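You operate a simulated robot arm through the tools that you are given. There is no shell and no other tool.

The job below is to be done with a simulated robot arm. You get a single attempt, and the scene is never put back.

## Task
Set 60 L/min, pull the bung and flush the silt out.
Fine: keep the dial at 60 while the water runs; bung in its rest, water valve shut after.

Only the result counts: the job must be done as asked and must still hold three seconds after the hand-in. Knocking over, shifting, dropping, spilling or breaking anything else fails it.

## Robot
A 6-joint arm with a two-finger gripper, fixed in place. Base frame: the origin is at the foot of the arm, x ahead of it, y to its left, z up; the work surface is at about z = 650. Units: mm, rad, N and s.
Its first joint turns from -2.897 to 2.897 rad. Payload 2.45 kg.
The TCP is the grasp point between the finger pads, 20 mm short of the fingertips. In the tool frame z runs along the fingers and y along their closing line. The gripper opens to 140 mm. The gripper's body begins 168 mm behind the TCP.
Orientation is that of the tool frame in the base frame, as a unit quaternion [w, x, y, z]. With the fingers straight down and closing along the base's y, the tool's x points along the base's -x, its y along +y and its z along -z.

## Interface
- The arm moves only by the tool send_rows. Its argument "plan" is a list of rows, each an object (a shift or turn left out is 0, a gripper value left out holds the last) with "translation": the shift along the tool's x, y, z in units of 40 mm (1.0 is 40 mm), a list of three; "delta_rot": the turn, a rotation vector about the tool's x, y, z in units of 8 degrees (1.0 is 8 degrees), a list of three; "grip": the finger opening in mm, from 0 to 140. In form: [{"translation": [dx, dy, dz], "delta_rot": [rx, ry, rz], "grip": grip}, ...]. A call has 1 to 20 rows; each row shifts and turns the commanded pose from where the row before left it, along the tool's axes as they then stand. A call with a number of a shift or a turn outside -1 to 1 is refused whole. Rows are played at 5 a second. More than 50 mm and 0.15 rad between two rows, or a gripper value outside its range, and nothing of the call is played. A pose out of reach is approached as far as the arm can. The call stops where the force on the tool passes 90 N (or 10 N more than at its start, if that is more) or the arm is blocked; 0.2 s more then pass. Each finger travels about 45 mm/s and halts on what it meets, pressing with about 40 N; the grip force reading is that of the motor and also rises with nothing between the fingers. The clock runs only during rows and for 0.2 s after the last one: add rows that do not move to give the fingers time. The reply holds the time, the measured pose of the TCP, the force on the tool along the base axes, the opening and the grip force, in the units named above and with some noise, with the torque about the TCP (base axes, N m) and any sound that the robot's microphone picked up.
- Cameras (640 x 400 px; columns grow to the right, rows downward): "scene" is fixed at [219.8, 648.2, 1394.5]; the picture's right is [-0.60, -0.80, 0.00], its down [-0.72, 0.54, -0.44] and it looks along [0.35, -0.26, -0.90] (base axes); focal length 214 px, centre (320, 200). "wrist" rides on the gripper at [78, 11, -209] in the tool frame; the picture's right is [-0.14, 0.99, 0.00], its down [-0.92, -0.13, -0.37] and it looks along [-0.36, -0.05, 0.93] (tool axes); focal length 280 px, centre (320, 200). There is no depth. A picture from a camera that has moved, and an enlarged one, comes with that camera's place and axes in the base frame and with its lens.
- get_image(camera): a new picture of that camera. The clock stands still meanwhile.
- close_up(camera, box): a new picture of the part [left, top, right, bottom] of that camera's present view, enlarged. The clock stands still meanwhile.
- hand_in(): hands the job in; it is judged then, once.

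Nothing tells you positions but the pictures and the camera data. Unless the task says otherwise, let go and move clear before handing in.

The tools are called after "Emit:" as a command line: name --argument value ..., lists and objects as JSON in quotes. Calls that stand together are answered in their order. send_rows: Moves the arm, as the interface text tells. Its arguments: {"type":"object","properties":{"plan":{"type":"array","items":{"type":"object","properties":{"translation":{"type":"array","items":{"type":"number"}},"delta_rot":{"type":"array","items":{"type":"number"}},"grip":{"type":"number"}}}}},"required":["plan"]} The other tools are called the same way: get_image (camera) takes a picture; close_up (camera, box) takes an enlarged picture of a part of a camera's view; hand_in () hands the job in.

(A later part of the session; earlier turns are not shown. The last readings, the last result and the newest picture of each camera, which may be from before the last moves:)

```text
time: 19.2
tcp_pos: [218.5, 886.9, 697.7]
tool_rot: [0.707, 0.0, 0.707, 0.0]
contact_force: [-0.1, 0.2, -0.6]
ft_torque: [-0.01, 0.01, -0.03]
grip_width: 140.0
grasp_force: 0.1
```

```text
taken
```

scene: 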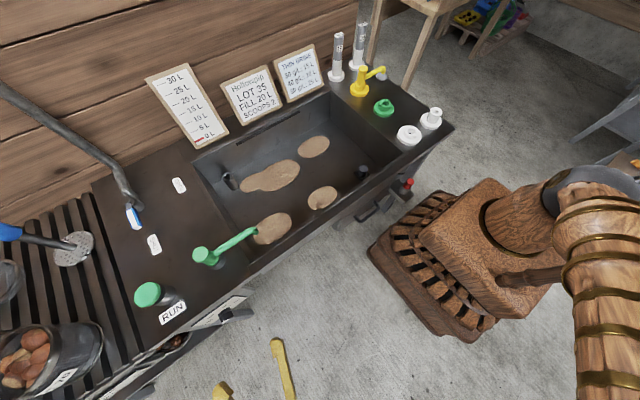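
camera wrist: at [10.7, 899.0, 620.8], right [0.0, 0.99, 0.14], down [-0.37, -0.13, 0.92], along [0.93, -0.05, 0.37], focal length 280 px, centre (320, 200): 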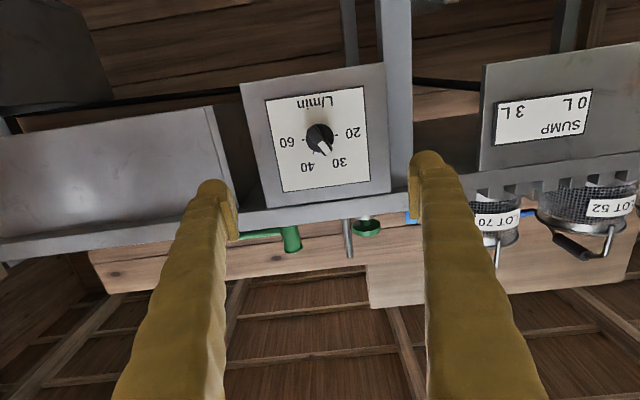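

Emit:
close_up --camera "wrist" --box '[270, 80, 380, 200]'

Emit:
close_up --camera "wrist" --box '[295, 115, 345, 165]'

```text
3.33 times, centred on (325, 140) of wrist
camera zoom: at [10.7, 899.0, 620.8], right [0.0, 0.99, 0.14], down [-0.37, -0.13, 0.92], along [0.93, -0.05, 0.37], focal length 935 px, centre (303, 400)
```

zoom: 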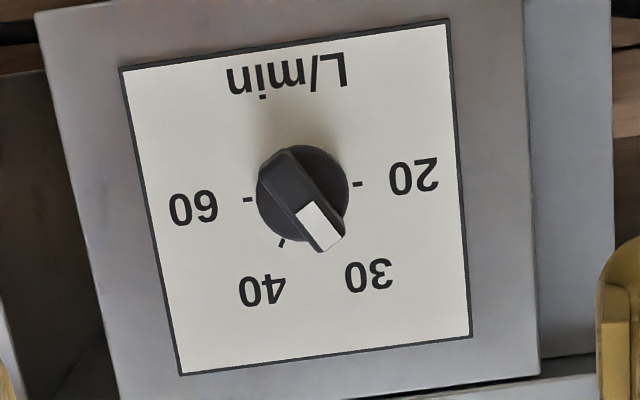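

```text
8.00 times, centred on (320, 140) of wrist
camera zoom: at [10.7, 899.0, 620.8], right [0.0, 0.99, 0.14], down [-0.37, -0.13, 0.92], along [0.93, -0.05, 0.37], focal length 2243 px, centre (320, 680)
```

zoom: 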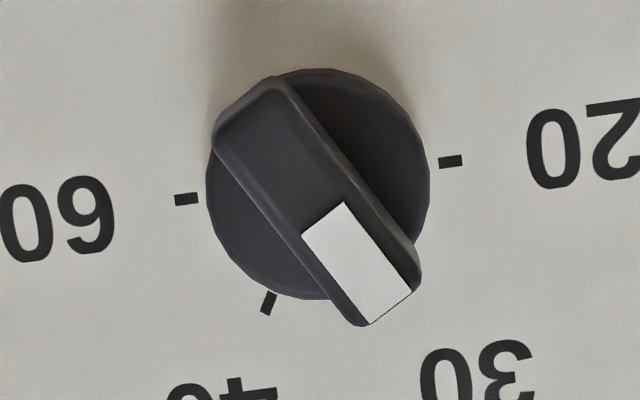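

The straight-on view confirms the pointer at 30, with the knob axis at about (y 890, z 676) and the bar roughly 13 mm wide. I'll centre on the axis, roll −30° so the fingers close across the bar, narrow the opening, and check again before advancing.

Emit:
send_rows --plan '[{"translation": [0.54, 0.0875, 0], "grip": 50}, {"delta_rot": [0, 0, -1]}, {"delta_rot": [0, 0, -1]}, {"delta_rot": [0, 0, -1]}, {"delta_rot": [0, 0, -0.75]}, {"translation": [0, 0, 0.9]}, {"translation": [0, 0, 0.9]}, {}]'

Emit:
get_image --camera "wrist"

Emit:
close_up --camera "wrist" --box '[220, 60, 420, 200]'

```text
time: 21.0
tcp_pos: [291.6, 889.9, 677.8]
tool_rot: [0.683, -0.184, 0.683, -0.184]
contact_force: [-0.8, -0.7, 0.8]
ft_torque: [-0.03, -0.04, 0.03]
grip_width: 49.8
grasp_force: 0.1
```

```text
taken
camera wrist: at [83.7, 861.6, 605.7], right [0.0, 0.93, -0.38], down [-0.37, 0.35, 0.86], along [0.93, 0.14, 0.34], focal length 280 px, centre (320, 200)
```

wrist: 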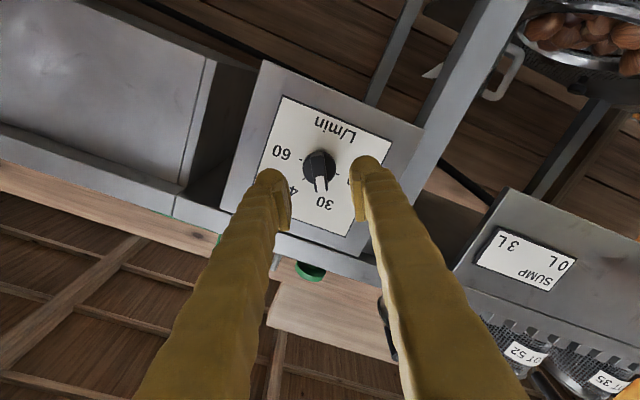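

```text
2.86 times, centred on (320, 130) of wrist
camera zoom: at [83.7, 861.6, 605.7], right [0.0, 0.93, -0.38], down [-0.37, 0.35, 0.86], along [0.93, 0.14, 0.34], focal length 801 px, centre (320, 400)
```

zoom: 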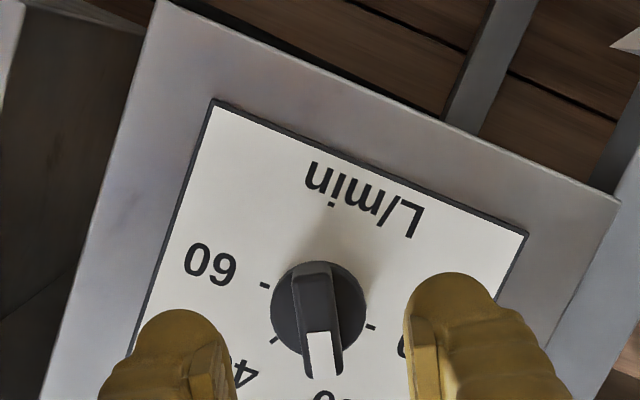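

The fingers straddle the bar and both views agree on the axis at (889.6, 676.2). I'll advance to TCP x≈346 and close on the bar.

Emit:
send_rows --plan '[{"translation": [0.03, 0.02, 0.7]}, {"translation": [0, 0, 0.66]}, {}, {"grip": 5}, {"grip": 5}, {"grip": 5}, {"grip": 5}]'

Emit:
get_image --camera "wrist"

Emit:
close_up --camera "scene" --box '[180, 280, 260, 340]'

```text
time: 22.6
tcp_pos: [346.3, 890.9, 677.1]
tool_rot: [0.683, -0.182, 0.683, -0.183]
contact_force: [1.3, -13.9, 6.8]
ft_torque: [0.01, -0.03, -0.12]
grip_width: 15.6
grasp_force: 7.7
```

```text
taken
camera wrist: at [138.0, 861.7, 604.5], right [0.0, 0.93, -0.38], down [-0.37, 0.35, 0.86], along [0.93, 0.14, 0.34], focal length 280 px, centre (320, 200)
```

wrist: 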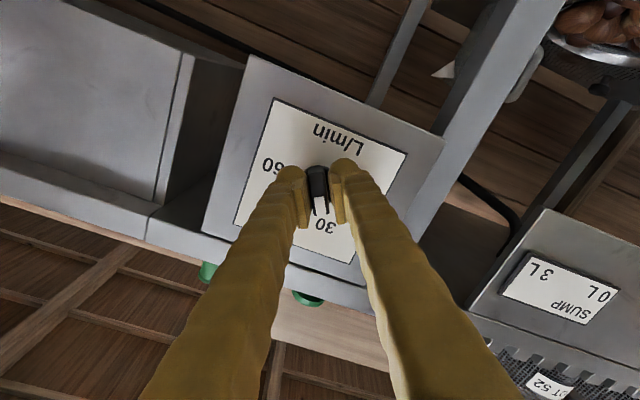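

```text
6.67 times, centred on (220, 310) of scene
camera zoom: at [219.8, 648.2, 1394.5], right [-0.6, -0.8, 0.0], down [-0.72, 0.54, -0.44], along [0.35, -0.26, -0.9], focal length 1430 px, centre (987, -533)
```

zoom: 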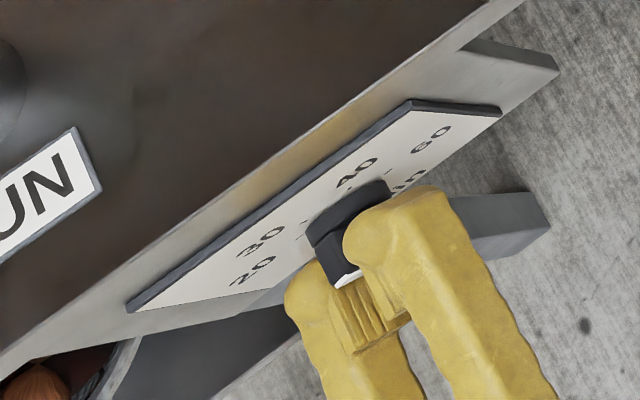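

Both fingers are at the bar with a small sideways force, so I'll let the grip settle and nudge sideways to relieve it.

Emit:
send_rows --plan '[{"translation": [0, -0.03, 0], "grip": 0}, {"grip": 0}, {"grip": 0}]'

Emit:
close_up --camera "wrist" --box '[250, 120, 400, 250]'

```text
time: 23.4
tcp_pos: [346.0, 890.0, 676.6]
tool_rot: [0.683, -0.183, 0.683, -0.182]
contact_force: [9.3, -15.2, 7.8]
ft_torque: [-0.01, -0.06, -0.17]
grip_width: 13.0
grasp_force: 39.6
```

```text
3.08 times, centred on (325, 185) of wrist
camera zoom: at [138.1, 860.8, 605.1], right [0.0, 0.93, -0.38], down [-0.37, 0.35, 0.86], along [0.93, 0.14, 0.34], focal length 863 px, centre (305, 246)
```

zoom: 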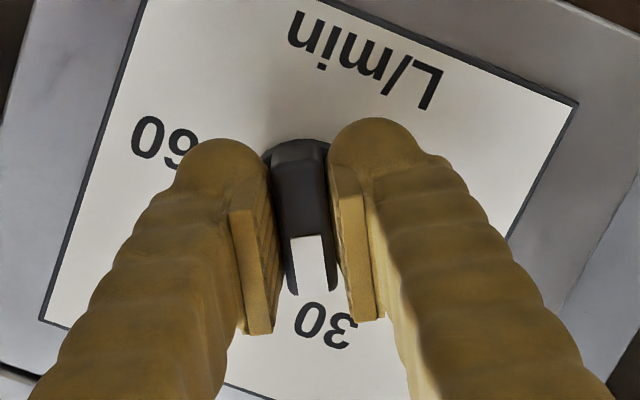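

The bar is gripped at 13 mm with 40 N. I'll relieve the remaining side force a little, then start turning about the tool axis in steps.

Emit:
send_rows --plan '[{"translation": [0, -0.035, 0]}, {}]'

Emit:
send_rows --plan '[{"delta_rot": [0, 0, 0.5]}, {"delta_rot": [0, 0, 0.5]}, {"delta_rot": [0, 0, 0.5]}, {"delta_rot": [0, 0, 0.5]}, {}]'

Emit:
close_up --camera "wrist" --box '[220, 80, 420, 250]'

```text
time: 24.0
tcp_pos: [346.7, 889.9, 677.8]
tool_rot: [0.683, -0.184, 0.683, -0.182]
contact_force: [18.9, 10.9, -5.5]
ft_torque: [0.01, 0.1, 0.08]
grip_width: 13.1
grasp_force: 39.5
```

```text
time: 25.2
tcp_pos: [346.6, 889.2, 677.2]
tool_rot: [0.702, -0.087, 0.702, -0.085]
contact_force: [26.9, 23.4, -6.4]
ft_torque: [-0.01, 0.08, 0.19]
grip_width: 13.0
grasp_force: 39.7
```

```text
2.35 times, centred on (320, 165) of wrist
camera zoom: at [137.9, 882.0, 599.8], right [0.0, 0.99, -0.1], down [-0.37, 0.1, 0.92], along [0.93, 0.04, 0.37], focal length 660 px, centre (320, 282)
```

zoom: 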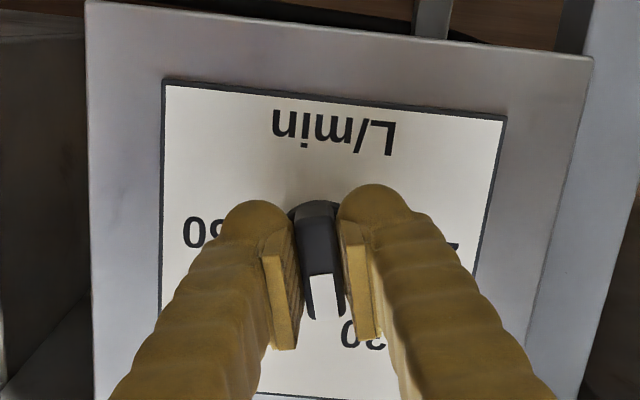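

The pointer has left 30 and is moving towards 40 as intended. I'll relieve the side force and continue turning in steps, watching the force.

Emit:
send_rows --plan '[{"translation": [0, 0.02, 0.015]}, {"delta_rot": [0, 0, 0.5]}, {"delta_rot": [0, 0, 0.5]}, {"delta_rot": [0, 0, 0.5]}, {"delta_rot": [0, 0, 0.5]}, {}]'

Emit:
close_up --camera "wrist" --box '[220, 80, 420, 250]'

```text
time: 26.6
tcp_pos: [345.0, 889.2, 676.7]
tool_rot: [0.707, 0.013, 0.707, 0.014]
contact_force: [-7.1, 6.2, 3.2]
ft_torque: [-0.02, 0.02, 0.07]
grip_width: 13.2
grasp_force: 39.6
```

```text
2.35 times, centred on (320, 165) of wrist
camera zoom: at [137.9, 904.3, 600.4], right [0.0, 0.98, 0.17], down [-0.37, -0.16, 0.92], along [0.93, -0.06, 0.36], focal length 660 px, centre (320, 282)
```

zoom: 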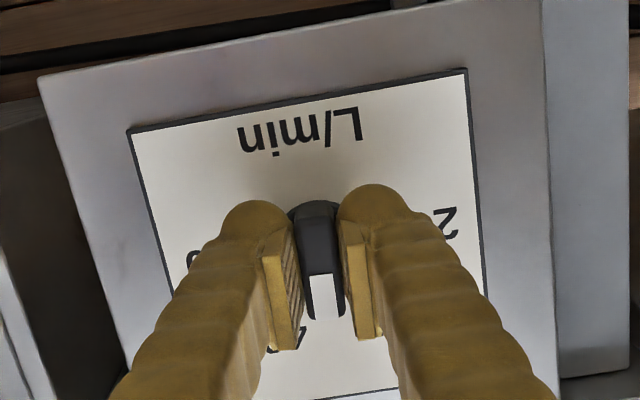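

Still turning cleanly, now past halfway between 30 and 40. I'll continue in 24° steps.

Emit:
send_rows --plan '[{"delta_rot": [0, 0, 0.6]}, {"delta_rot": [0, 0, 0.6]}, {"delta_rot": [0, 0, 0.6]}, {"delta_rot": [0, 0, 0.6]}, {"delta_rot": [0, 0, 0.6]}, {}]'

Emit:
close_up --camera "wrist" --box '[220, 80, 420, 250]'

```text
time: 27.4
tcp_pos: [346.6, 890.3, 677.0]
tool_rot: [0.703, 0.085, 0.702, 0.072]
contact_force: [-8.6, -16.9, 5.0]
ft_torque: [0.02, -0.15, -0.2]
grip_width: 13.1
grasp_force: 39.6
out of reach, approached as far as the arm can: row 3
stopped in row 3: the force on the tool passed its limit at 94 N (the readings are from after the stop); the commanded pose is now the measured one
```

```text
2.35 times, centred on (320, 165) of wrist
camera zoom: at [138.9, 922.5, 604.2], right [0.02, 0.94, 0.35], down [-0.37, -0.32, 0.87], along [0.93, -0.15, 0.34], focal length 660 px, centre (320, 282)
```

zoom: 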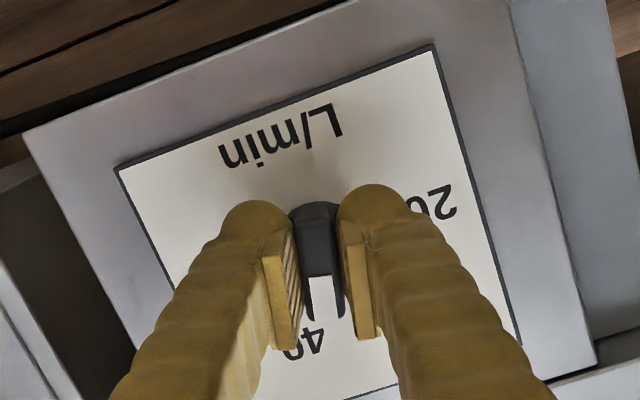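

The last joint hit its limit at about +13° roll, with the pointer now just short of 40. I'll release, back off, and re-grip with the gripper rolled half a turn the other way.

Emit:
send_rows --plan '[{"grip": 50}, {"grip": 50}, {"grip": 50}, {"translation": [0, 0, -0.9]}, {"translation": [0, 0, -0.9]}, {"delta_rot": [-0.128, 0.029, 0]}, {}]'

Emit:
get_image --camera "wrist"

Emit:
close_up --camera "wrist" --box '[240, 80, 400, 210]'

```text
time: 28.9
tcp_pos: [273.9, 891.3, 678.3]
tool_rot: [0.702, 0.077, 0.704, 0.079]
contact_force: [-0.2, -0.1, -0.1]
ft_torque: [0.01, 0.01, -0.01]
grip_width: 49.9
grasp_force: 0.0
```

```text
taken
camera wrist: at [66.0, 920.7, 605.1], right [0.0, 0.94, 0.35], down [-0.37, -0.33, 0.87], along [0.93, -0.13, 0.34], focal length 280 px, centre (320, 200)
```

wrist: 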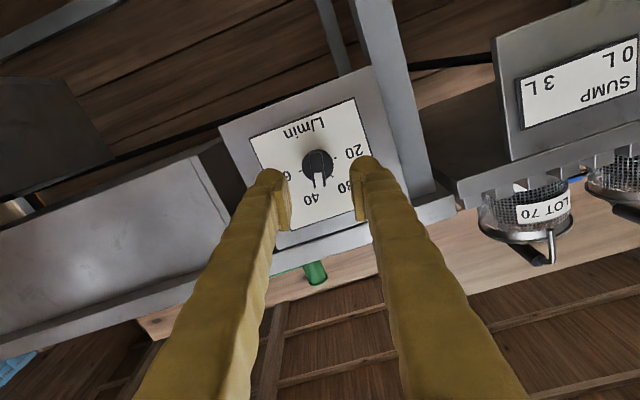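

```text
3.08 times, centred on (320, 145) of wrist
camera zoom: at [66.0, 920.7, 605.1], right [0.0, 0.94, 0.35], down [-0.37, -0.33, 0.87], along [0.93, -0.13, 0.34], focal length 863 px, centre (320, 369)
```

zoom: 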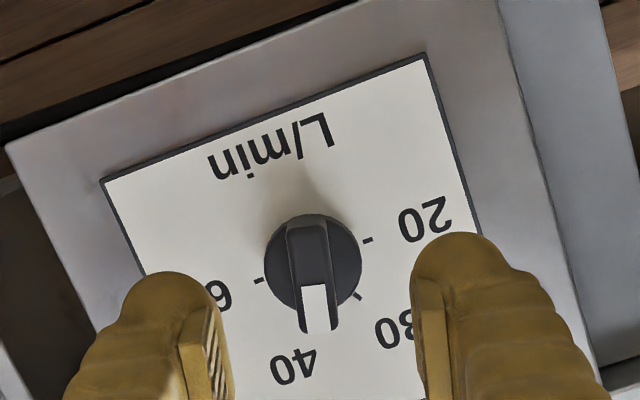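

The knob held at about 103°, just before 40. I'll roll the gripper −180° for the second grip.

Emit:
send_rows --plan '[{"delta_rot": [0, 0, -1]}, {"delta_rot": [0, 0, -1]}, {"delta_rot": [0, 0, -1]}, {"delta_rot": [0, 0, -1]}, {"delta_rot": [0, 0, -1]}, {"delta_rot": [0, 0, -1]}, {"delta_rot": [0, 0, -1]}, {"delta_rot": [0, 0, -1]}, {"delta_rot": [0, 0, -1]}, {"delta_rot": [0, 0, -1]}, {"delta_rot": [0, 0, -1]}, {"delta_rot": [0, 0, -1]}, {"delta_rot": [0, 0, -1]}, {"delta_rot": [0, 0, -1]}, {"delta_rot": [0, 0, -1]}, {"delta_rot": [0, 0, -1]}, {"delta_rot": [0, 0, -1]}, {"delta_rot": [0, 0, -1]}, {"delta_rot": [0, 0, -1]}, {"delta_rot": [0, 0, -1]}]'

Emit:
send_rows --plan '[{"delta_rot": [0, 0, -1]}, {"delta_rot": [0, 0, -1]}, {"delta_rot": [0, 0, -0.5]}, {}]'

Emit:
get_image --camera "wrist"

Emit:
close_up --camera "wrist" --box '[240, 60, 400, 190]'

```text
time: 33.1
tcp_pos: [274.9, 892.0, 676.4]
tool_rot: [-0.199, 0.68, -0.198, 0.678]
contact_force: [0.8, 0.5, -0.3]
ft_torque: [-0.01, -0.04, -0.02]
grip_width: 49.8
grasp_force: 0.0
```

```text
time: 34.1
tcp_pos: [274.3, 893.3, 678.8]
tool_rot: [-0.079, 0.704, -0.077, 0.702]
contact_force: [0.8, -0.6, -0.4]
ft_torque: [-0.01, 0.01, -0.03]
grip_width: 49.7
grasp_force: 0.0
```

```text
taken
camera wrist: at [66.8, 864.8, 752.0], right [0.0, -0.94, -0.35], down [-0.37, 0.33, -0.87], along [0.93, 0.13, -0.35], focal length 280 px, centre (320, 200)
```

wrist: 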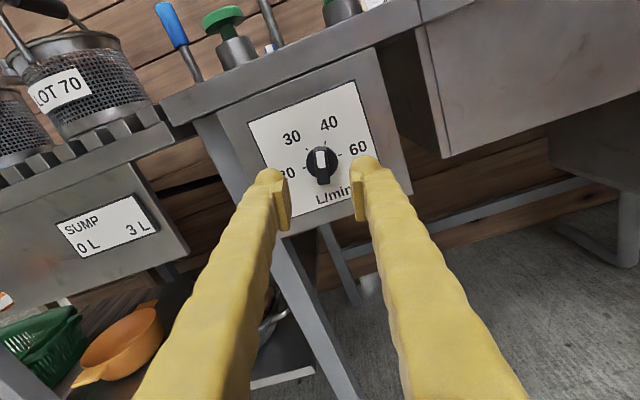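

```text
3.08 times, centred on (320, 125) of wrist
camera zoom: at [66.8, 864.8, 752.0], right [0.0, -0.94, -0.35], down [-0.37, 0.33, -0.87], along [0.93, 0.13, -0.35], focal length 863 px, centre (320, 431)
```

zoom: 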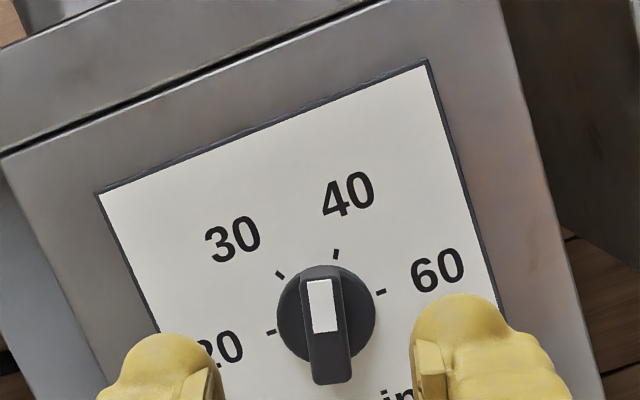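

The view is upright now, with the pointer just left of 40. I'll correct a couple of millimetres, advance, and close on the bar again.

Emit:
send_rows --plan '[{"translation": [0.052, 0.05, 0.0]}, {"translation": [0, 0, 0.9]}, {"translation": [0, 0, 0.89]}, {}, {"grip": 0}, {"grip": 0}, {"grip": 0}, {"grip": 0}, {"grip": 0}]'

Emit:
close_up --camera "wrist" --box '[220, 40, 420, 210]'

```text
time: 36.1
tcp_pos: [347.1, 890.6, 677.5]
tool_rot: [-0.079, 0.703, -0.076, 0.702]
contact_force: [1.4, -16.5, 0.7]
ft_torque: [0.02, -0.04, -0.18]
grip_width: 13.0
grasp_force: 39.6
```

```text
2.35 times, centred on (320, 125) of wrist
camera zoom: at [138.3, 862.6, 752.7], right [0.0, -0.94, -0.35], down [-0.37, 0.33, -0.87], along [0.93, 0.13, -0.35], focal length 660 px, centre (320, 376)
```

zoom: 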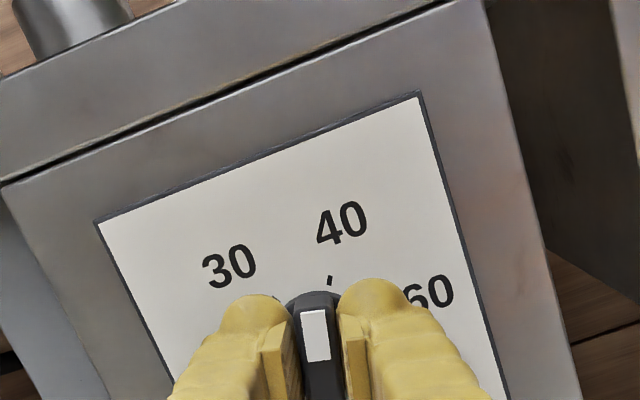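

Gripped again at 13 mm. I'll relieve the side force and turn on towards 60 in steps.

Emit:
send_rows --plan '[{"translation": [0.025, 0.022, 0]}, {"delta_rot": [0, 0, 0.6]}, {"delta_rot": [0, 0, 0.6]}, {"delta_rot": [0, 0, 0.6]}, {"delta_rot": [0, 0, 0.6]}, {}]'

Emit:
close_up --camera "wrist" --box '[220, 40, 420, 210]'

```text
time: 37.5
tcp_pos: [345.3, 889.8, 679.2]
tool_rot: [-0.195, 0.681, -0.194, 0.679]
contact_force: [2.9, 26.2, -26.8]
ft_torque: [0.0, 0.3, 0.29]
grip_width: 13.1
grasp_force: 39.9
```

```text
2.35 times, centred on (320, 125) of wrist
camera zoom: at [138.3, 839.1, 740.2], right [0.0, -0.77, -0.64], down [-0.37, 0.59, -0.71], along [0.93, 0.24, -0.28], focal length 660 px, centre (320, 376)
```

zoom: 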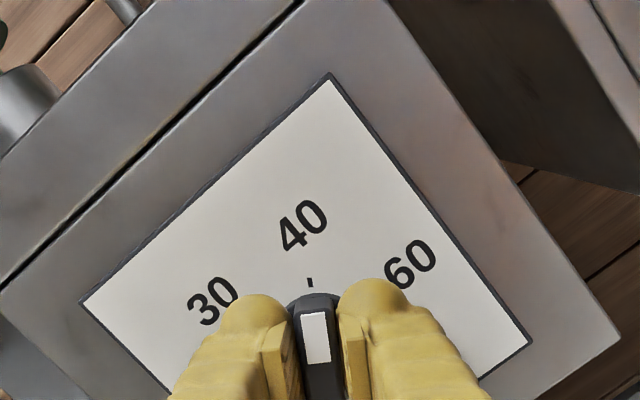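

The pointer is moving past 40. There is some friction load along the bar, so I'll open briefly, re-close at this pose to relieve it, then continue.

Emit:
send_rows --plan '[{"grip": 30}, {"grip": 30}, {"grip": 0}, {"grip": 0}, {"grip": 0}]'

Emit:
send_rows --plan '[{"delta_rot": [0, 0, 0.6]}, {"delta_rot": [0, 0, 0.6]}, {"delta_rot": [0, 0, 0.6]}, {}]'

Emit:
close_up --camera "wrist" --box '[220, 40, 420, 210]'

```text
time: 38.8
tcp_pos: [347.6, 888.9, 678.9]
tool_rot: [-0.196, 0.68, -0.193, 0.679]
contact_force: [3.7, 1.8, 5.9]
ft_torque: [0.0, -0.1, 0.01]
grip_width: 13.4
grasp_force: 38.9
```

```text
time: 39.8
tcp_pos: [346.6, 889.5, 677.8]
tool_rot: [-0.28, 0.651, -0.278, 0.649]
contact_force: [6.7, 4.3, -0.2]
ft_torque: [0.02, 0.03, 0.01]
grip_width: 12.8
grasp_force: 39.1
```

```text
2.35 times, centred on (320, 125) of wrist
camera zoom: at [138.6, 825.0, 726.4], right [0.0, -0.58, -0.81], down [-0.37, 0.75, -0.54], along [0.93, 0.3, -0.22], focal length 660 px, centre (320, 376)
```

zoom: 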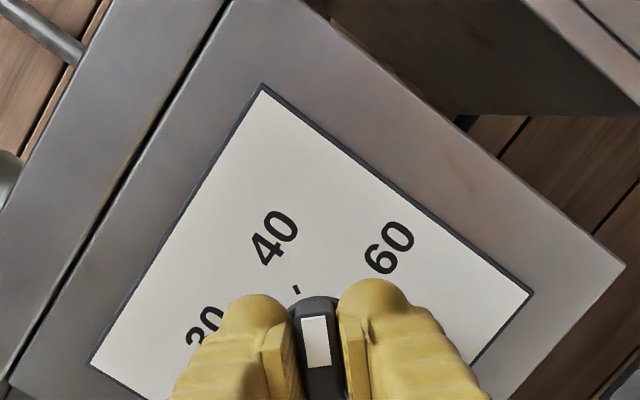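

Forces are low now and the bar is at about 137°. About 43° remain to reach 60, so I'll keep stepping.

Emit:
send_rows --plan '[{"delta_rot": [0, 0, 0.6]}, {"delta_rot": [0, 0, 0.6]}, {"delta_rot": [0, 0, 0.6]}, {"delta_rot": [0, 0, 0.6]}, {}]'

Emit:
close_up --camera "wrist" --box '[220, 40, 420, 210]'

```text
time: 41.0
tcp_pos: [346.9, 888.9, 679.4]
tool_rot: [-0.384, 0.595, -0.383, 0.594]
contact_force: [2.7, -8.9, -4.6]
ft_torque: [-0.02, 0.05, -0.1]
grip_width: 12.9
grasp_force: 40.2
```

```text
2.35 times, centred on (320, 125) of wrist
camera zoom: at [138.5, 813.3, 702.4], right [0.0, -0.28, -0.96], down [-0.37, 0.89, -0.26], along [0.93, 0.36, -0.11], focal length 660 px, centre (320, 376)
```

zoom: 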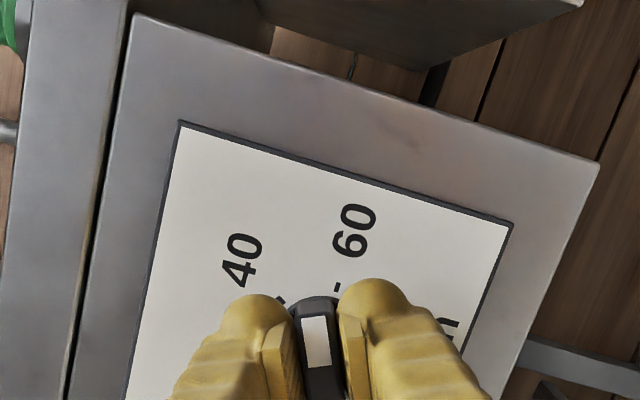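

About 24° left. I'll finish the turn and compare the pointer with the 60 tick.

Emit:
send_rows --plan '[{"delta_rot": [0, 0, 0.6]}, {"delta_rot": [0, 0, 0.6]}, {"delta_rot": [0, 0, 0.6]}, {"delta_rot": [0, 0, 0.6]}, {"delta_rot": [0, 0, 0.6]}, {}]'

Emit:
close_up --camera "wrist" --box '[220, 40, 420, 210]'

```text
time: 42.4
tcp_pos: [346.2, 887.7, 677.7]
tool_rot: [-0.499, 0.502, -0.497, 0.502]
contact_force: [2.1, -29.3, -16.3]
ft_torque: [-0.06, 0.19, -0.34]
grip_width: 13.0
grasp_force: 39.4
```

```text
2.35 times, centred on (320, 125) of wrist
camera zoom: at [138.4, 810.8, 669.3], right [0.0, 0.13, -0.99], down [-0.37, 0.92, 0.12], along [0.93, 0.37, 0.05], focal length 660 px, centre (320, 376)
```

zoom: 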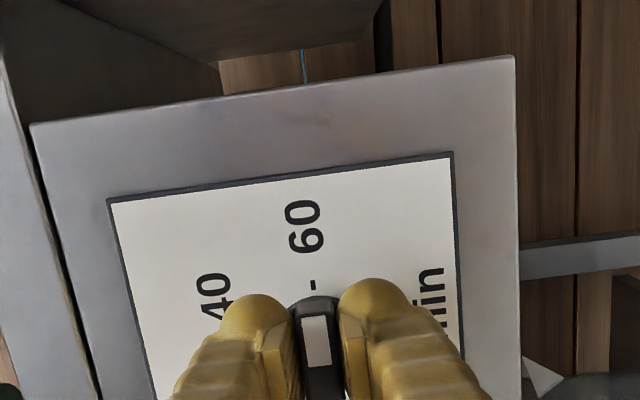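

The pointer lines up with the 60 tick. I'll release, back off, and check that it stays there.

Emit:
send_rows --plan '[{"grip": 50}, {"grip": 50}, {"grip": 50}, {"translation": [0, 0, -0.9]}, {"translation": [0, 0, -0.9]}, {}]'

Emit:
close_up --camera "wrist" --box '[220, 40, 420, 210]'

Emit:
get_image --camera "wrist"

```text
time: 43.8
tcp_pos: [272.5, 889.6, 680.3]
tool_rot: [-0.498, 0.503, -0.497, 0.501]
contact_force: [0.2, 0.0, 0.0]
ft_torque: [-0.01, -0.01, 0.0]
grip_width: 50.1
grasp_force: 0.1
```

```text
2.35 times, centred on (320, 125) of wrist
camera zoom: at [65.5, 811.5, 670.9], right [0.0, 0.13, -0.99], down [-0.37, 0.92, 0.12], along [0.93, 0.37, 0.05], focal length 660 px, centre (320, 376)
```

zoom: 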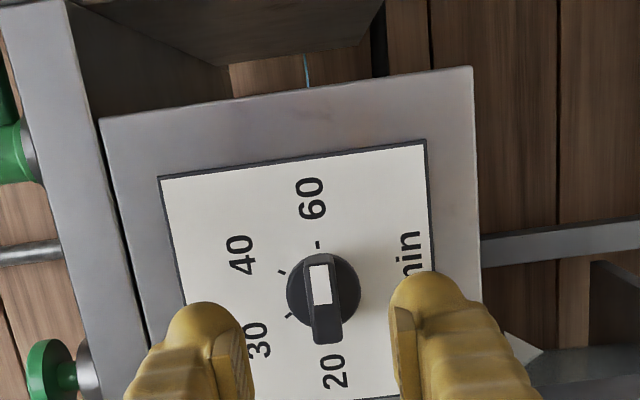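

```text
taken
camera wrist: at [65.5, 811.5, 670.9], right [0.0, 0.13, -0.99], down [-0.37, 0.92, 0.12], along [0.93, 0.37, 0.05], focal length 280 px, centre (320, 200)
```

wrist: 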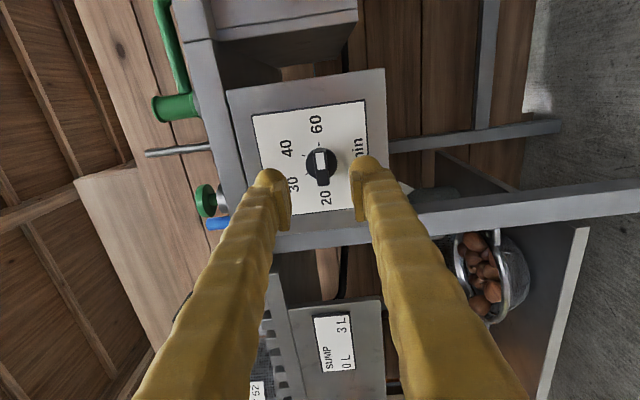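

The dial is set at 60 and stays there. Next I'll back away, roll back, rise and point the tool down again to go for the bung.

Emit:
send_rows --plan '[{"translation": [0, 0, -0.9]}, {"delta_rot": [0, 0, 1]}, {"delta_rot": [0, 0, 1]}, {"delta_rot": [0, 0, 1]}, {"delta_rot": [0, 0, 1]}, {"delta_rot": [0, 0, 1]}, {"delta_rot": [0, 0, 1]}, {"delta_rot": [0, 0, 1]}, {"delta_rot": [0, 0, 1]}, {"delta_rot": [0, 0, 1]}, {"delta_rot": [0, 0, 1]}, {"delta_rot": [0, 0, 1]}, {"delta_rot": [0, 0, 0.2]}, {"translation": [-0.9, 0, 0]}, {"translation": [-0.9, 0, 0]}, {"translation": [-0.9, 0, 0]}, {"translation": [-0.9, 0, 0]}, {"translation": [-0.9, 0, 0]}, {"translation": [-0.9, 0, 0]}]'

Emit:
send_rows --plan '[{"translation": [-0.9, 0, 0]}, {"translation": [-0.9, 0, 0]}, {"translation": [-0.9, 0, 0]}, {"delta_rot": [0, 1, 0]}, {"delta_rot": [0, 1, 0]}, {"delta_rot": [0, 1, 0]}, {"delta_rot": [0, 1, 0]}, {"delta_rot": [0, 1, 0]}, {"delta_rot": [0, 1, 0]}, {"delta_rot": [0, 1, 0]}, {"delta_rot": [0, 1, 0]}, {"delta_rot": [0, 1, 0]}, {"delta_rot": [0, 1, 0]}, {"delta_rot": [0, 1, 0]}, {"delta_rot": [0, 0.25, 0]}, {}]'

```text
time: 47.8
tcp_pos: [239.9, 892.4, 895.1]
tool_rot: [0.707, -0.006, 0.708, -0.004]
contact_force: [0.3, -0.2, -0.4]
ft_torque: [-0.04, -0.01, 0.01]
grip_width: 50.1
grasp_force: 0.1
```

```text
time: 51.1
tcp_pos: [239.5, 893.5, 1004.1]
tool_rot: [-0.001, -0.003, 1.0, -0.007]
contact_force: [0.2, 0.3, -0.8]
ft_torque: [0.0, -0.01, 0.03]
grip_width: 49.9
grasp_force: 0.1
```

The tool is down again with a slight tilt, which I'll correct. Then I'll move over the bung at about (495, 234) with the fingers still above the rims.

Emit:
send_rows --plan '[{"delta_rot": [-0.1, 0, 0]}, {"translation": [-0.336, -0.868, 0.07]}, {"translation": [-0.336, -0.868, 0.07]}, {"translation": [-0.336, -0.868, 0.07]}, {"translation": [-0.336, -0.868, 0.07]}, {"translation": [-0.336, -0.868, 0.07]}, {"translation": [-0.336, -0.868, 0.07]}, {"translation": [-0.336, -0.868, 0.07]}, {"translation": [-0.336, -0.868, 0.07]}, {"translation": [-0.336, -0.868, 0.07]}, {"translation": [-0.336, -0.868, 0.07]}, {"translation": [-0.336, -0.868, 0.07]}, {"translation": [-0.336, -0.868, 0.07]}, {"translation": [-0.336, -0.868, 0.07]}, {"translation": [-0.336, -0.868, 0.07]}, {"translation": [-0.336, -0.868, 0.07]}, {"translation": [-0.336, -0.868, 0.07]}, {"translation": [-0.336, -0.868, 0.07]}, {"translation": [-0.336, -0.868, 0.07]}, {"translation": [-0.336, -0.868, 0.07]}]'

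Emit:
get_image --camera "wrist"

Emit:
close_up --camera "wrist" --box '[240, 60, 400, 180]'

```text
time: 55.4
tcp_pos: [496.7, 233.3, 949.1]
tool_rot: [-0.001, -0.002, 1.0, 0.0]
contact_force: [-0.3, -0.1, -0.8]
ft_torque: [0.0, 0.02, 0.01]
grip_width: 50.1
grasp_force: 0.0
```

```text
taken
camera wrist: at [419.2, 246.2, 1158.9], right [0.13, 0.99, 0.0], down [0.92, -0.12, 0.37], along [0.36, -0.05, -0.93], focal length 280 px, centre (320, 200)
```

wrist: 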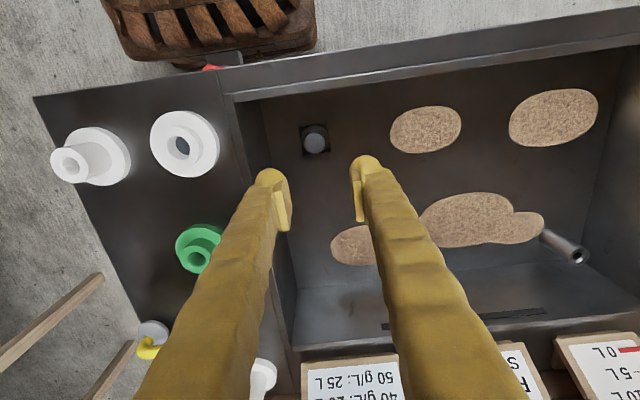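

```text
3.33 times, centred on (320, 120) of wrist
camera zoom: at [419.2, 246.2, 1158.9], right [0.13, 0.99, 0.0], down [0.92, -0.12, 0.37], along [0.36, -0.05, -0.93], focal length 935 px, centre (320, 467)
```

zoom: 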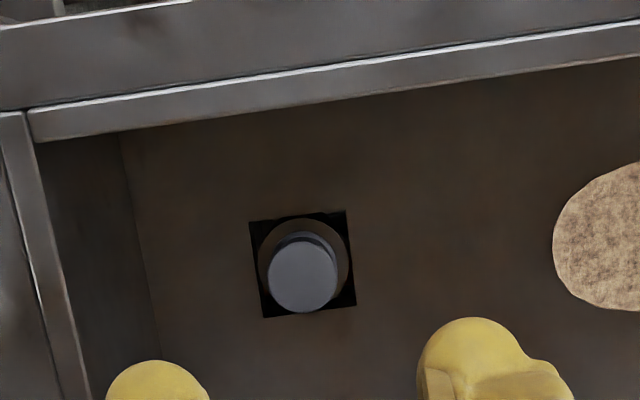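

From this view the bung head is nearer to (498.5, 226, 698). I'll shift over it, open to 70 mm and descend partway for a closer check.

Emit:
send_rows --plan '[{"translation": [-0.045, -0.182, 0], "grip": 70}, {"translation": [0, 0, 0.9]}, {"translation": [0, 0, 0.9]}, {"translation": [0, 0, 0.9]}, {"translation": [0, 0, 0.9]}, {"translation": [0, 0, 0.6]}, {}]'

Emit:
get_image --camera "wrist"

Emit:
close_up --camera "wrist" --box '[240, 80, 400, 220]'

Emit:
close_up --camera "scene" --box '[320, 120, 420, 210]'

```text
time: 57.0
tcp_pos: [497.8, 228.4, 781.2]
tool_rot: [-0.001, -0.003, 1.0, 0.001]
contact_force: [0.7, -0.4, 0.9]
ft_torque: [0.02, 0.02, 0.01]
grip_width: 70.0
grasp_force: 0.1
```

```text
taken
camera wrist: at [420.1, 239.2, 992.6], right [0.13, 0.99, 0.0], down [0.92, -0.12, 0.37], along [0.36, -0.05, -0.93], focal length 280 px, centre (320, 200)
```

wrist: 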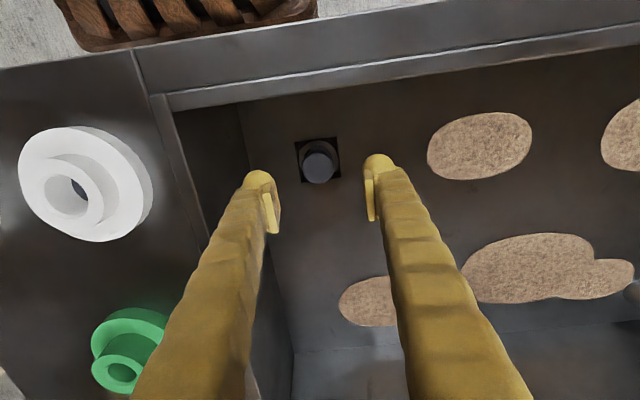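

```text
2.86 times, centred on (320, 150) of wrist
camera zoom: at [420.1, 239.2, 992.6], right [0.13, 0.99, 0.0], down [0.92, -0.12, 0.37], along [0.36, -0.05, -0.93], focal length 801 px, centre (320, 343)
```

zoom: 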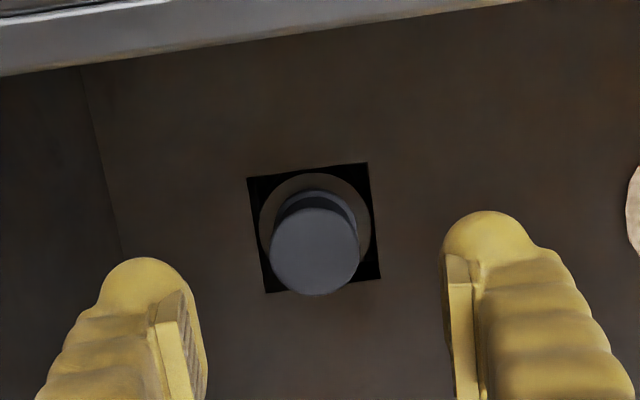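

```text
4.44 times, centred on (370, 165) of scene
camera zoom: at [219.8, 648.2, 1394.5], right [-0.6, -0.8, 0.0], down [-0.72, 0.54, -0.44], along [0.35, -0.26, -0.9], focal length 953 px, centre (98, 356)
```

zoom: 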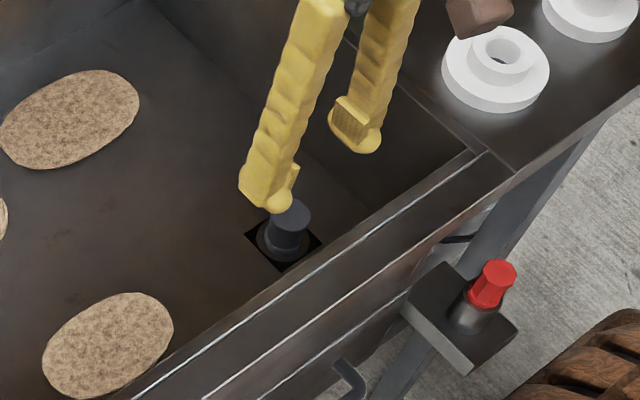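

The bung is about 2 mm to −y and 2–3 mm to +x of the tool axis. I'll correct that, descend to TCP z≈683 and grip the bung.

Emit:
send_rows --plan '[{"translation": [-0.06, -0.05, 0.5]}, {"translation": [0, 0, 0.9]}, {"translation": [0, 0, 0.9]}, {"translation": [0, 0, 0.15]}, {}]'

Emit:
close_up --camera "wrist" --box '[220, 80, 420, 230]'

Emit:
close_up --camera "scene" --box '[330, 130, 410, 200]'

```text
time: 58.1
tcp_pos: [500.0, 225.4, 683.4]
tool_rot: [-0.001, -0.001, 1.0, 0.0]
contact_force: [0.3, -0.5, 0.9]
ft_torque: [-0.03, 0.04, 0.03]
grip_width: 70.0
grasp_force: 0.0
```

```text
2.67 times, centred on (320, 155) of wrist
camera zoom: at [422.8, 236.4, 894.4], right [0.13, 0.99, 0.0], down [0.92, -0.12, 0.37], along [0.36, -0.05, -0.93], focal length 748 px, centre (320, 320)
```

zoom: 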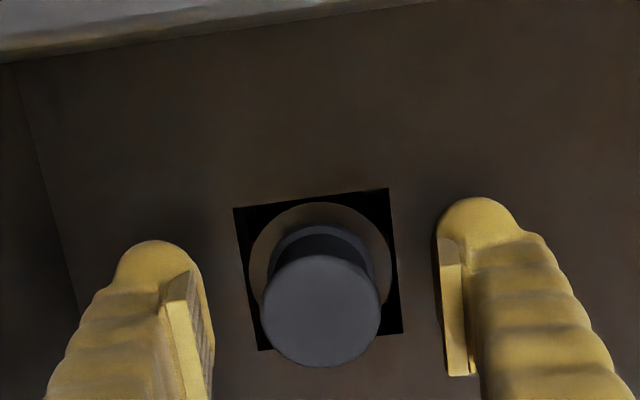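

```text
5.71 times, centred on (370, 165) of scene
camera zoom: at [219.8, 648.2, 1394.5], right [-0.6, -0.8, 0.0], down [-0.72, 0.54, -0.44], along [0.35, -0.26, -0.9], focal length 1226 px, centre (34, 400)
```

zoom: 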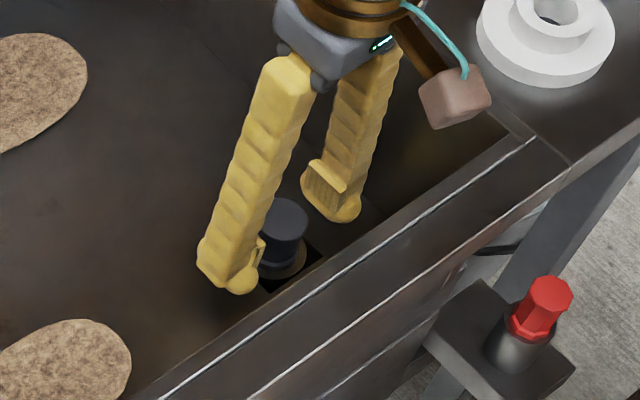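

The bung sits centred between the fingers. I'll close the grip and check it before lifting.

Emit:
send_rows --plan '[{"grip": 20}, {"grip": 20}, {"grip": 20}, {"grip": 20}]'

Emit:
send_rows --plan '[{"translation": [0, 0, -0.25]}, {"translation": [0, 0, -0.25]}, {"translation": [0, 0, -0.25]}, {"translation": [0, 0, -0.25]}, {}]'

Emit:
close_up --camera "scene" --box '[330, 130, 410, 200]'

Emit:
get_image --camera "wrist"

```text
time: 59.1
tcp_pos: [499.7, 224.8, 684.1]
tool_rot: [-0.002, -0.002, 1.0, 0.0]
contact_force: [0.4, -0.2, 0.0]
ft_torque: [0.01, -0.02, -0.01]
grip_width: 34.3
grasp_force: 39.9
```

```text
time: 60.4
tcp_pos: [500.0, 224.9, 723.3]
tool_rot: [-0.001, -0.001, 1.0, 0.001]
contact_force: [0.2, 0.0, -0.3]
ft_torque: [0.0, -0.01, -0.01]
grip_width: 33.9
grasp_force: 40.2
```

```text
5.71 times, centred on (370, 165) of scene
camera zoom: at [219.8, 648.2, 1394.5], right [-0.6, -0.8, 0.0], down [-0.72, 0.54, -0.44], along [0.35, -0.26, -0.9], focal length 1226 px, centre (34, 400)
```

zoom: 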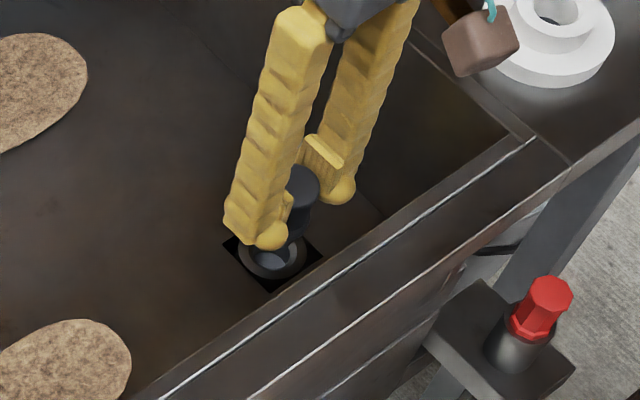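

```text
taken
camera wrist: at [422.6, 236.7, 934.5], right [0.13, 0.99, 0.0], down [0.92, -0.12, 0.37], along [0.36, -0.05, -0.93], focal length 280 px, centre (320, 200)
```

wrist: 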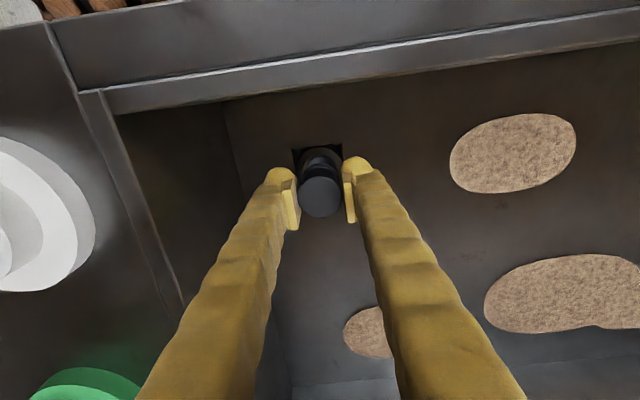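

The bung lifted out without resistance. I'll raise it clear of the rims to inspect its lower end.

Emit:
send_rows --plan '[{"translation": [0, 0, -0.8]}, {"translation": [0, 0, -0.8]}, {"translation": [0, 0, -0.8]}, {"translation": [0, 0, -0.8]}, {"translation": [0, 0, -0.8]}, {"translation": [0, 0, -0.8]}, {"translation": [0, 0, -0.8]}, {}]'

Emit:
get_image --camera "scene"

Emit:
close_up --camera "scene" --box '[340, 90, 440, 170]'

Emit:
get_image --camera "wrist"

```text
time: 62.1
tcp_pos: [499.7, 225.0, 947.8]
tool_rot: [-0.002, -0.001, 1.0, 0.0]
contact_force: [-0.9, 1.7, -1.0]
ft_torque: [-0.02, 0.01, 0.03]
grip_width: 34.2
grasp_force: 40.3
```

```text
taken
```

scene: 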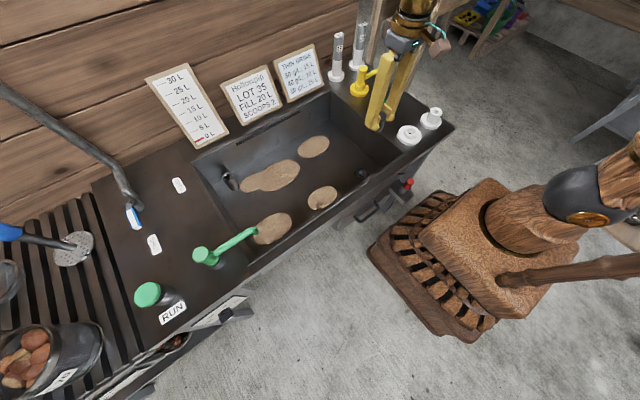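

```text
5.00 times, centred on (390, 130) of scene
camera zoom: at [219.8, 648.2, 1394.5], right [-0.6, -0.8, 0.0], down [-0.72, 0.54, -0.44], along [0.35, -0.26, -0.9], focal length 1072 px, centre (-30, 550)
```

zoom: 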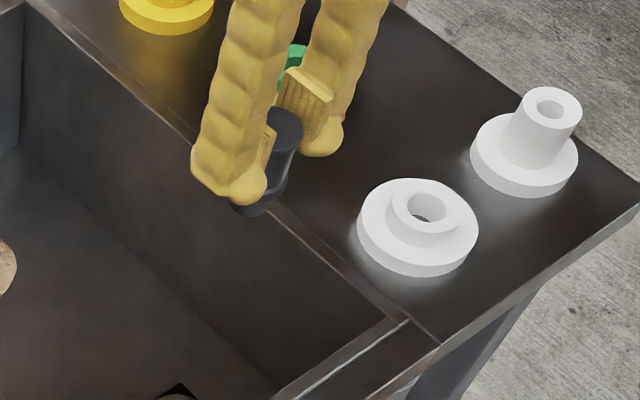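

```text
taken
camera wrist: at [421.7, 237.5, 1158.9], right [0.13, 0.99, 0.0], down [0.92, -0.12, 0.37], along [0.36, -0.05, -0.93], focal length 280 px, centre (320, 200)
```

wrist: 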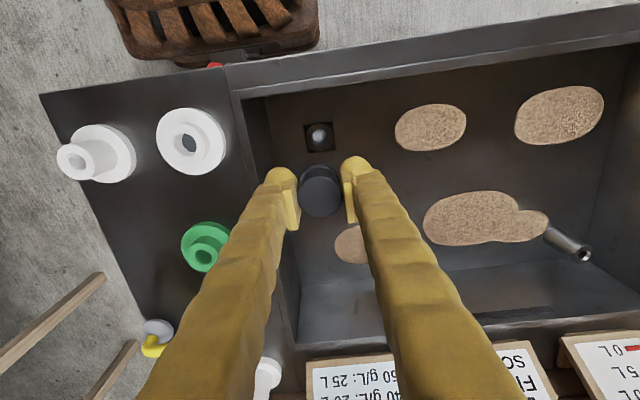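

The bung is out and held above the tank. Enlarging it now to see its lower end compared with the holes.

Emit:
close_up --camera "scene" --box '[375, 105, 410, 137]'

Emit:
close_up --camera "scene" --box '[390, 95, 450, 150]'

Emit:
close_up --camera "wrist" --box '[290, 110, 350, 160]'

Emit:
close_up --camera "wrist" --box '[40, 90, 240, 200]'

```text
12.50 times, centred on (392, 121) of scene
camera zoom: at [219.8, 648.2, 1394.5], right [-0.6, -0.8, 0.0], down [-0.72, 0.54, -0.44], along [0.35, -0.26, -0.9], focal length 2681 px, centre (-586, 1188)
```

zoom: 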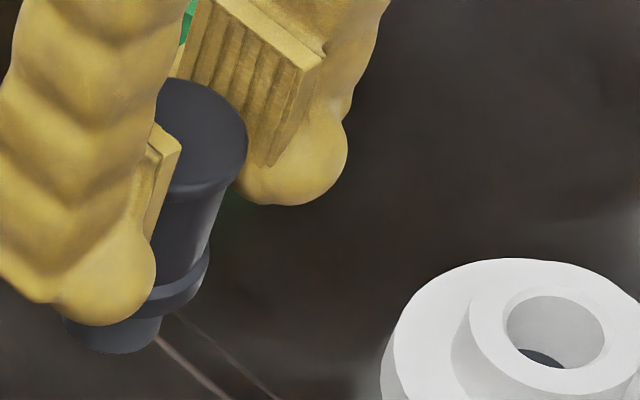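

```text
7.27 times, centred on (420, 122) of scene
camera zoom: at [219.8, 648.2, 1394.5], right [-0.6, -0.8, 0.0], down [-0.72, 0.54, -0.44], along [0.35, -0.26, -0.9], focal length 1560 px, centre (-407, 764)
```

zoom: 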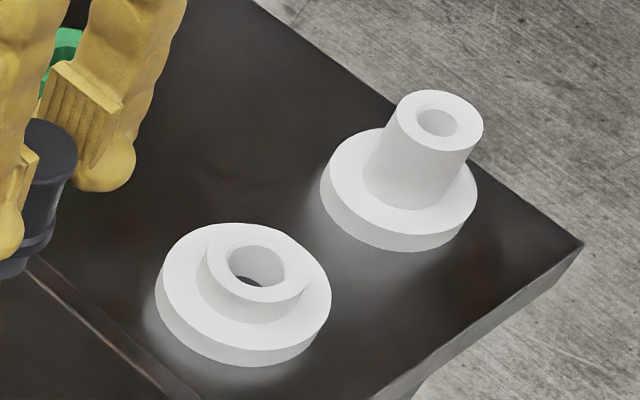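

```text
8.00 times, centred on (320, 135) of wrist
camera zoom: at [421.7, 237.5, 1158.9], right [0.13, 0.99, 0.0], down [0.92, -0.12, 0.37], along [0.36, -0.05, -0.93], focal length 2243 px, centre (320, 720)
```

zoom: 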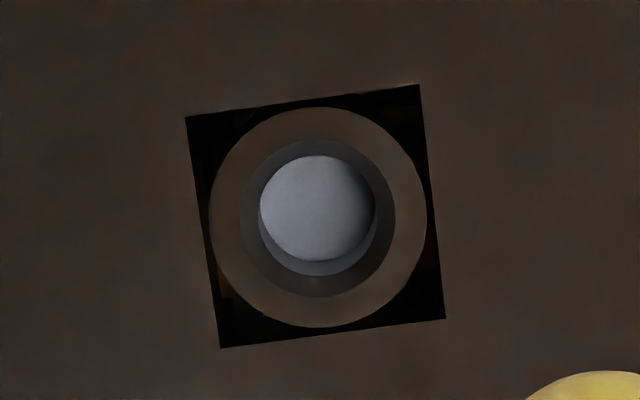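

```text
3.20 times, centred on (140, 145) of wrist
camera zoom: at [421.7, 237.5, 1158.9], right [0.13, 0.99, 0.0], down [0.92, -0.12, 0.37], along [0.36, -0.05, -0.93], focal length 897 px, centre (896, 376)
```

zoom: 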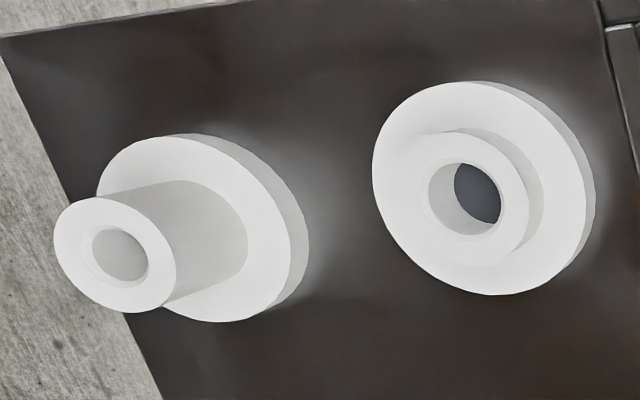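

The bung has a collar and a narrower plug about 24 mm across. That matches the low white ring's ~27 mm bore at (459.5, 79, top z≈840), and not the taller cup's smaller hole. I'll carry it over that ring.

Emit:
send_rows --plan '[{"translation": [0.2, -0.73, 0]}, {"translation": [0.2, -0.73, 0]}, {"translation": [0.2, -0.73, 0]}, {"translation": [0.2, -0.73, 0]}, {"translation": [0.2, -0.73, 0]}, {}]'

Emit:
get_image --camera "wrist"

Emit:
close_up --camera "scene" --box '[370, 70, 450, 150]'

Emit:
close_up --camera "wrist" --box '[260, 80, 380, 230]'

```text
time: 63.5
tcp_pos: [460.6, 79.5, 948.0]
tool_rot: [-0.001, -0.002, 1.0, 0.001]
contact_force: [0.4, 0.1, -0.8]
ft_torque: [0.03, 0.06, 0.06]
grip_width: 34.0
grasp_force: 40.2
```

```text
taken
camera wrist: at [383.8, 90.8, 1158.6], right [0.13, 0.99, 0.0], down [0.92, -0.12, 0.37], along [0.36, -0.05, -0.93], focal length 280 px, centre (320, 200)
```

wrist: 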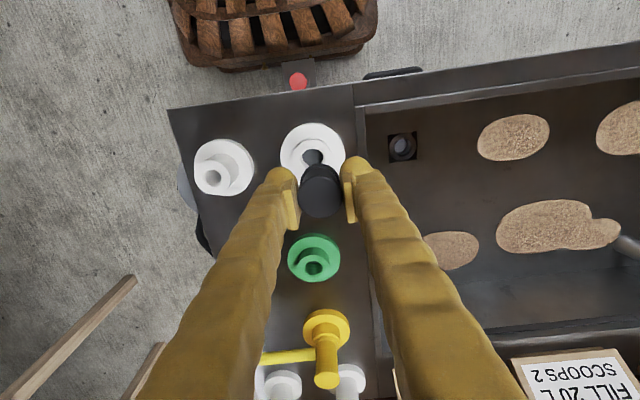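

```text
5.00 times, centred on (410, 110) of scene
camera zoom: at [219.8, 648.2, 1394.5], right [-0.6, -0.8, 0.0], down [-0.72, 0.54, -0.44], along [0.35, -0.26, -0.9], focal length 1072 px, centre (-130, 650)
```

zoom: 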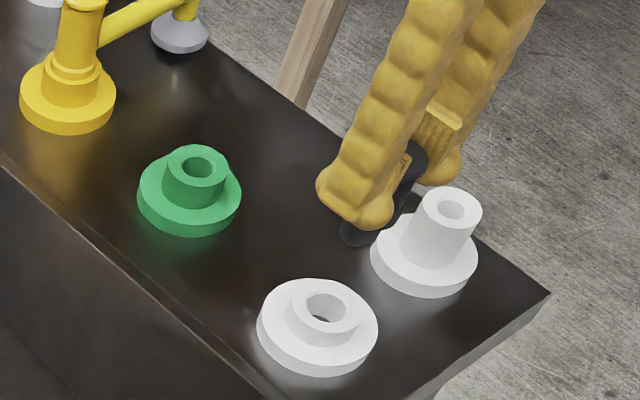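

```text
2.67 times, centred on (320, 155) of wrist
camera zoom: at [383.8, 90.8, 1158.6], right [0.13, 0.99, 0.0], down [0.92, -0.12, 0.37], along [0.36, -0.05, -0.93], focal length 748 px, centre (320, 320)
```

zoom: 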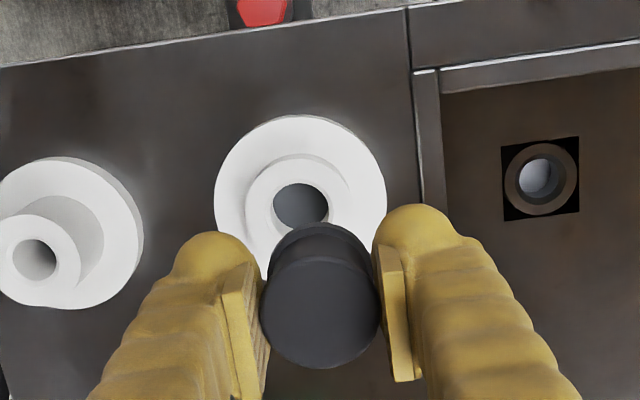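

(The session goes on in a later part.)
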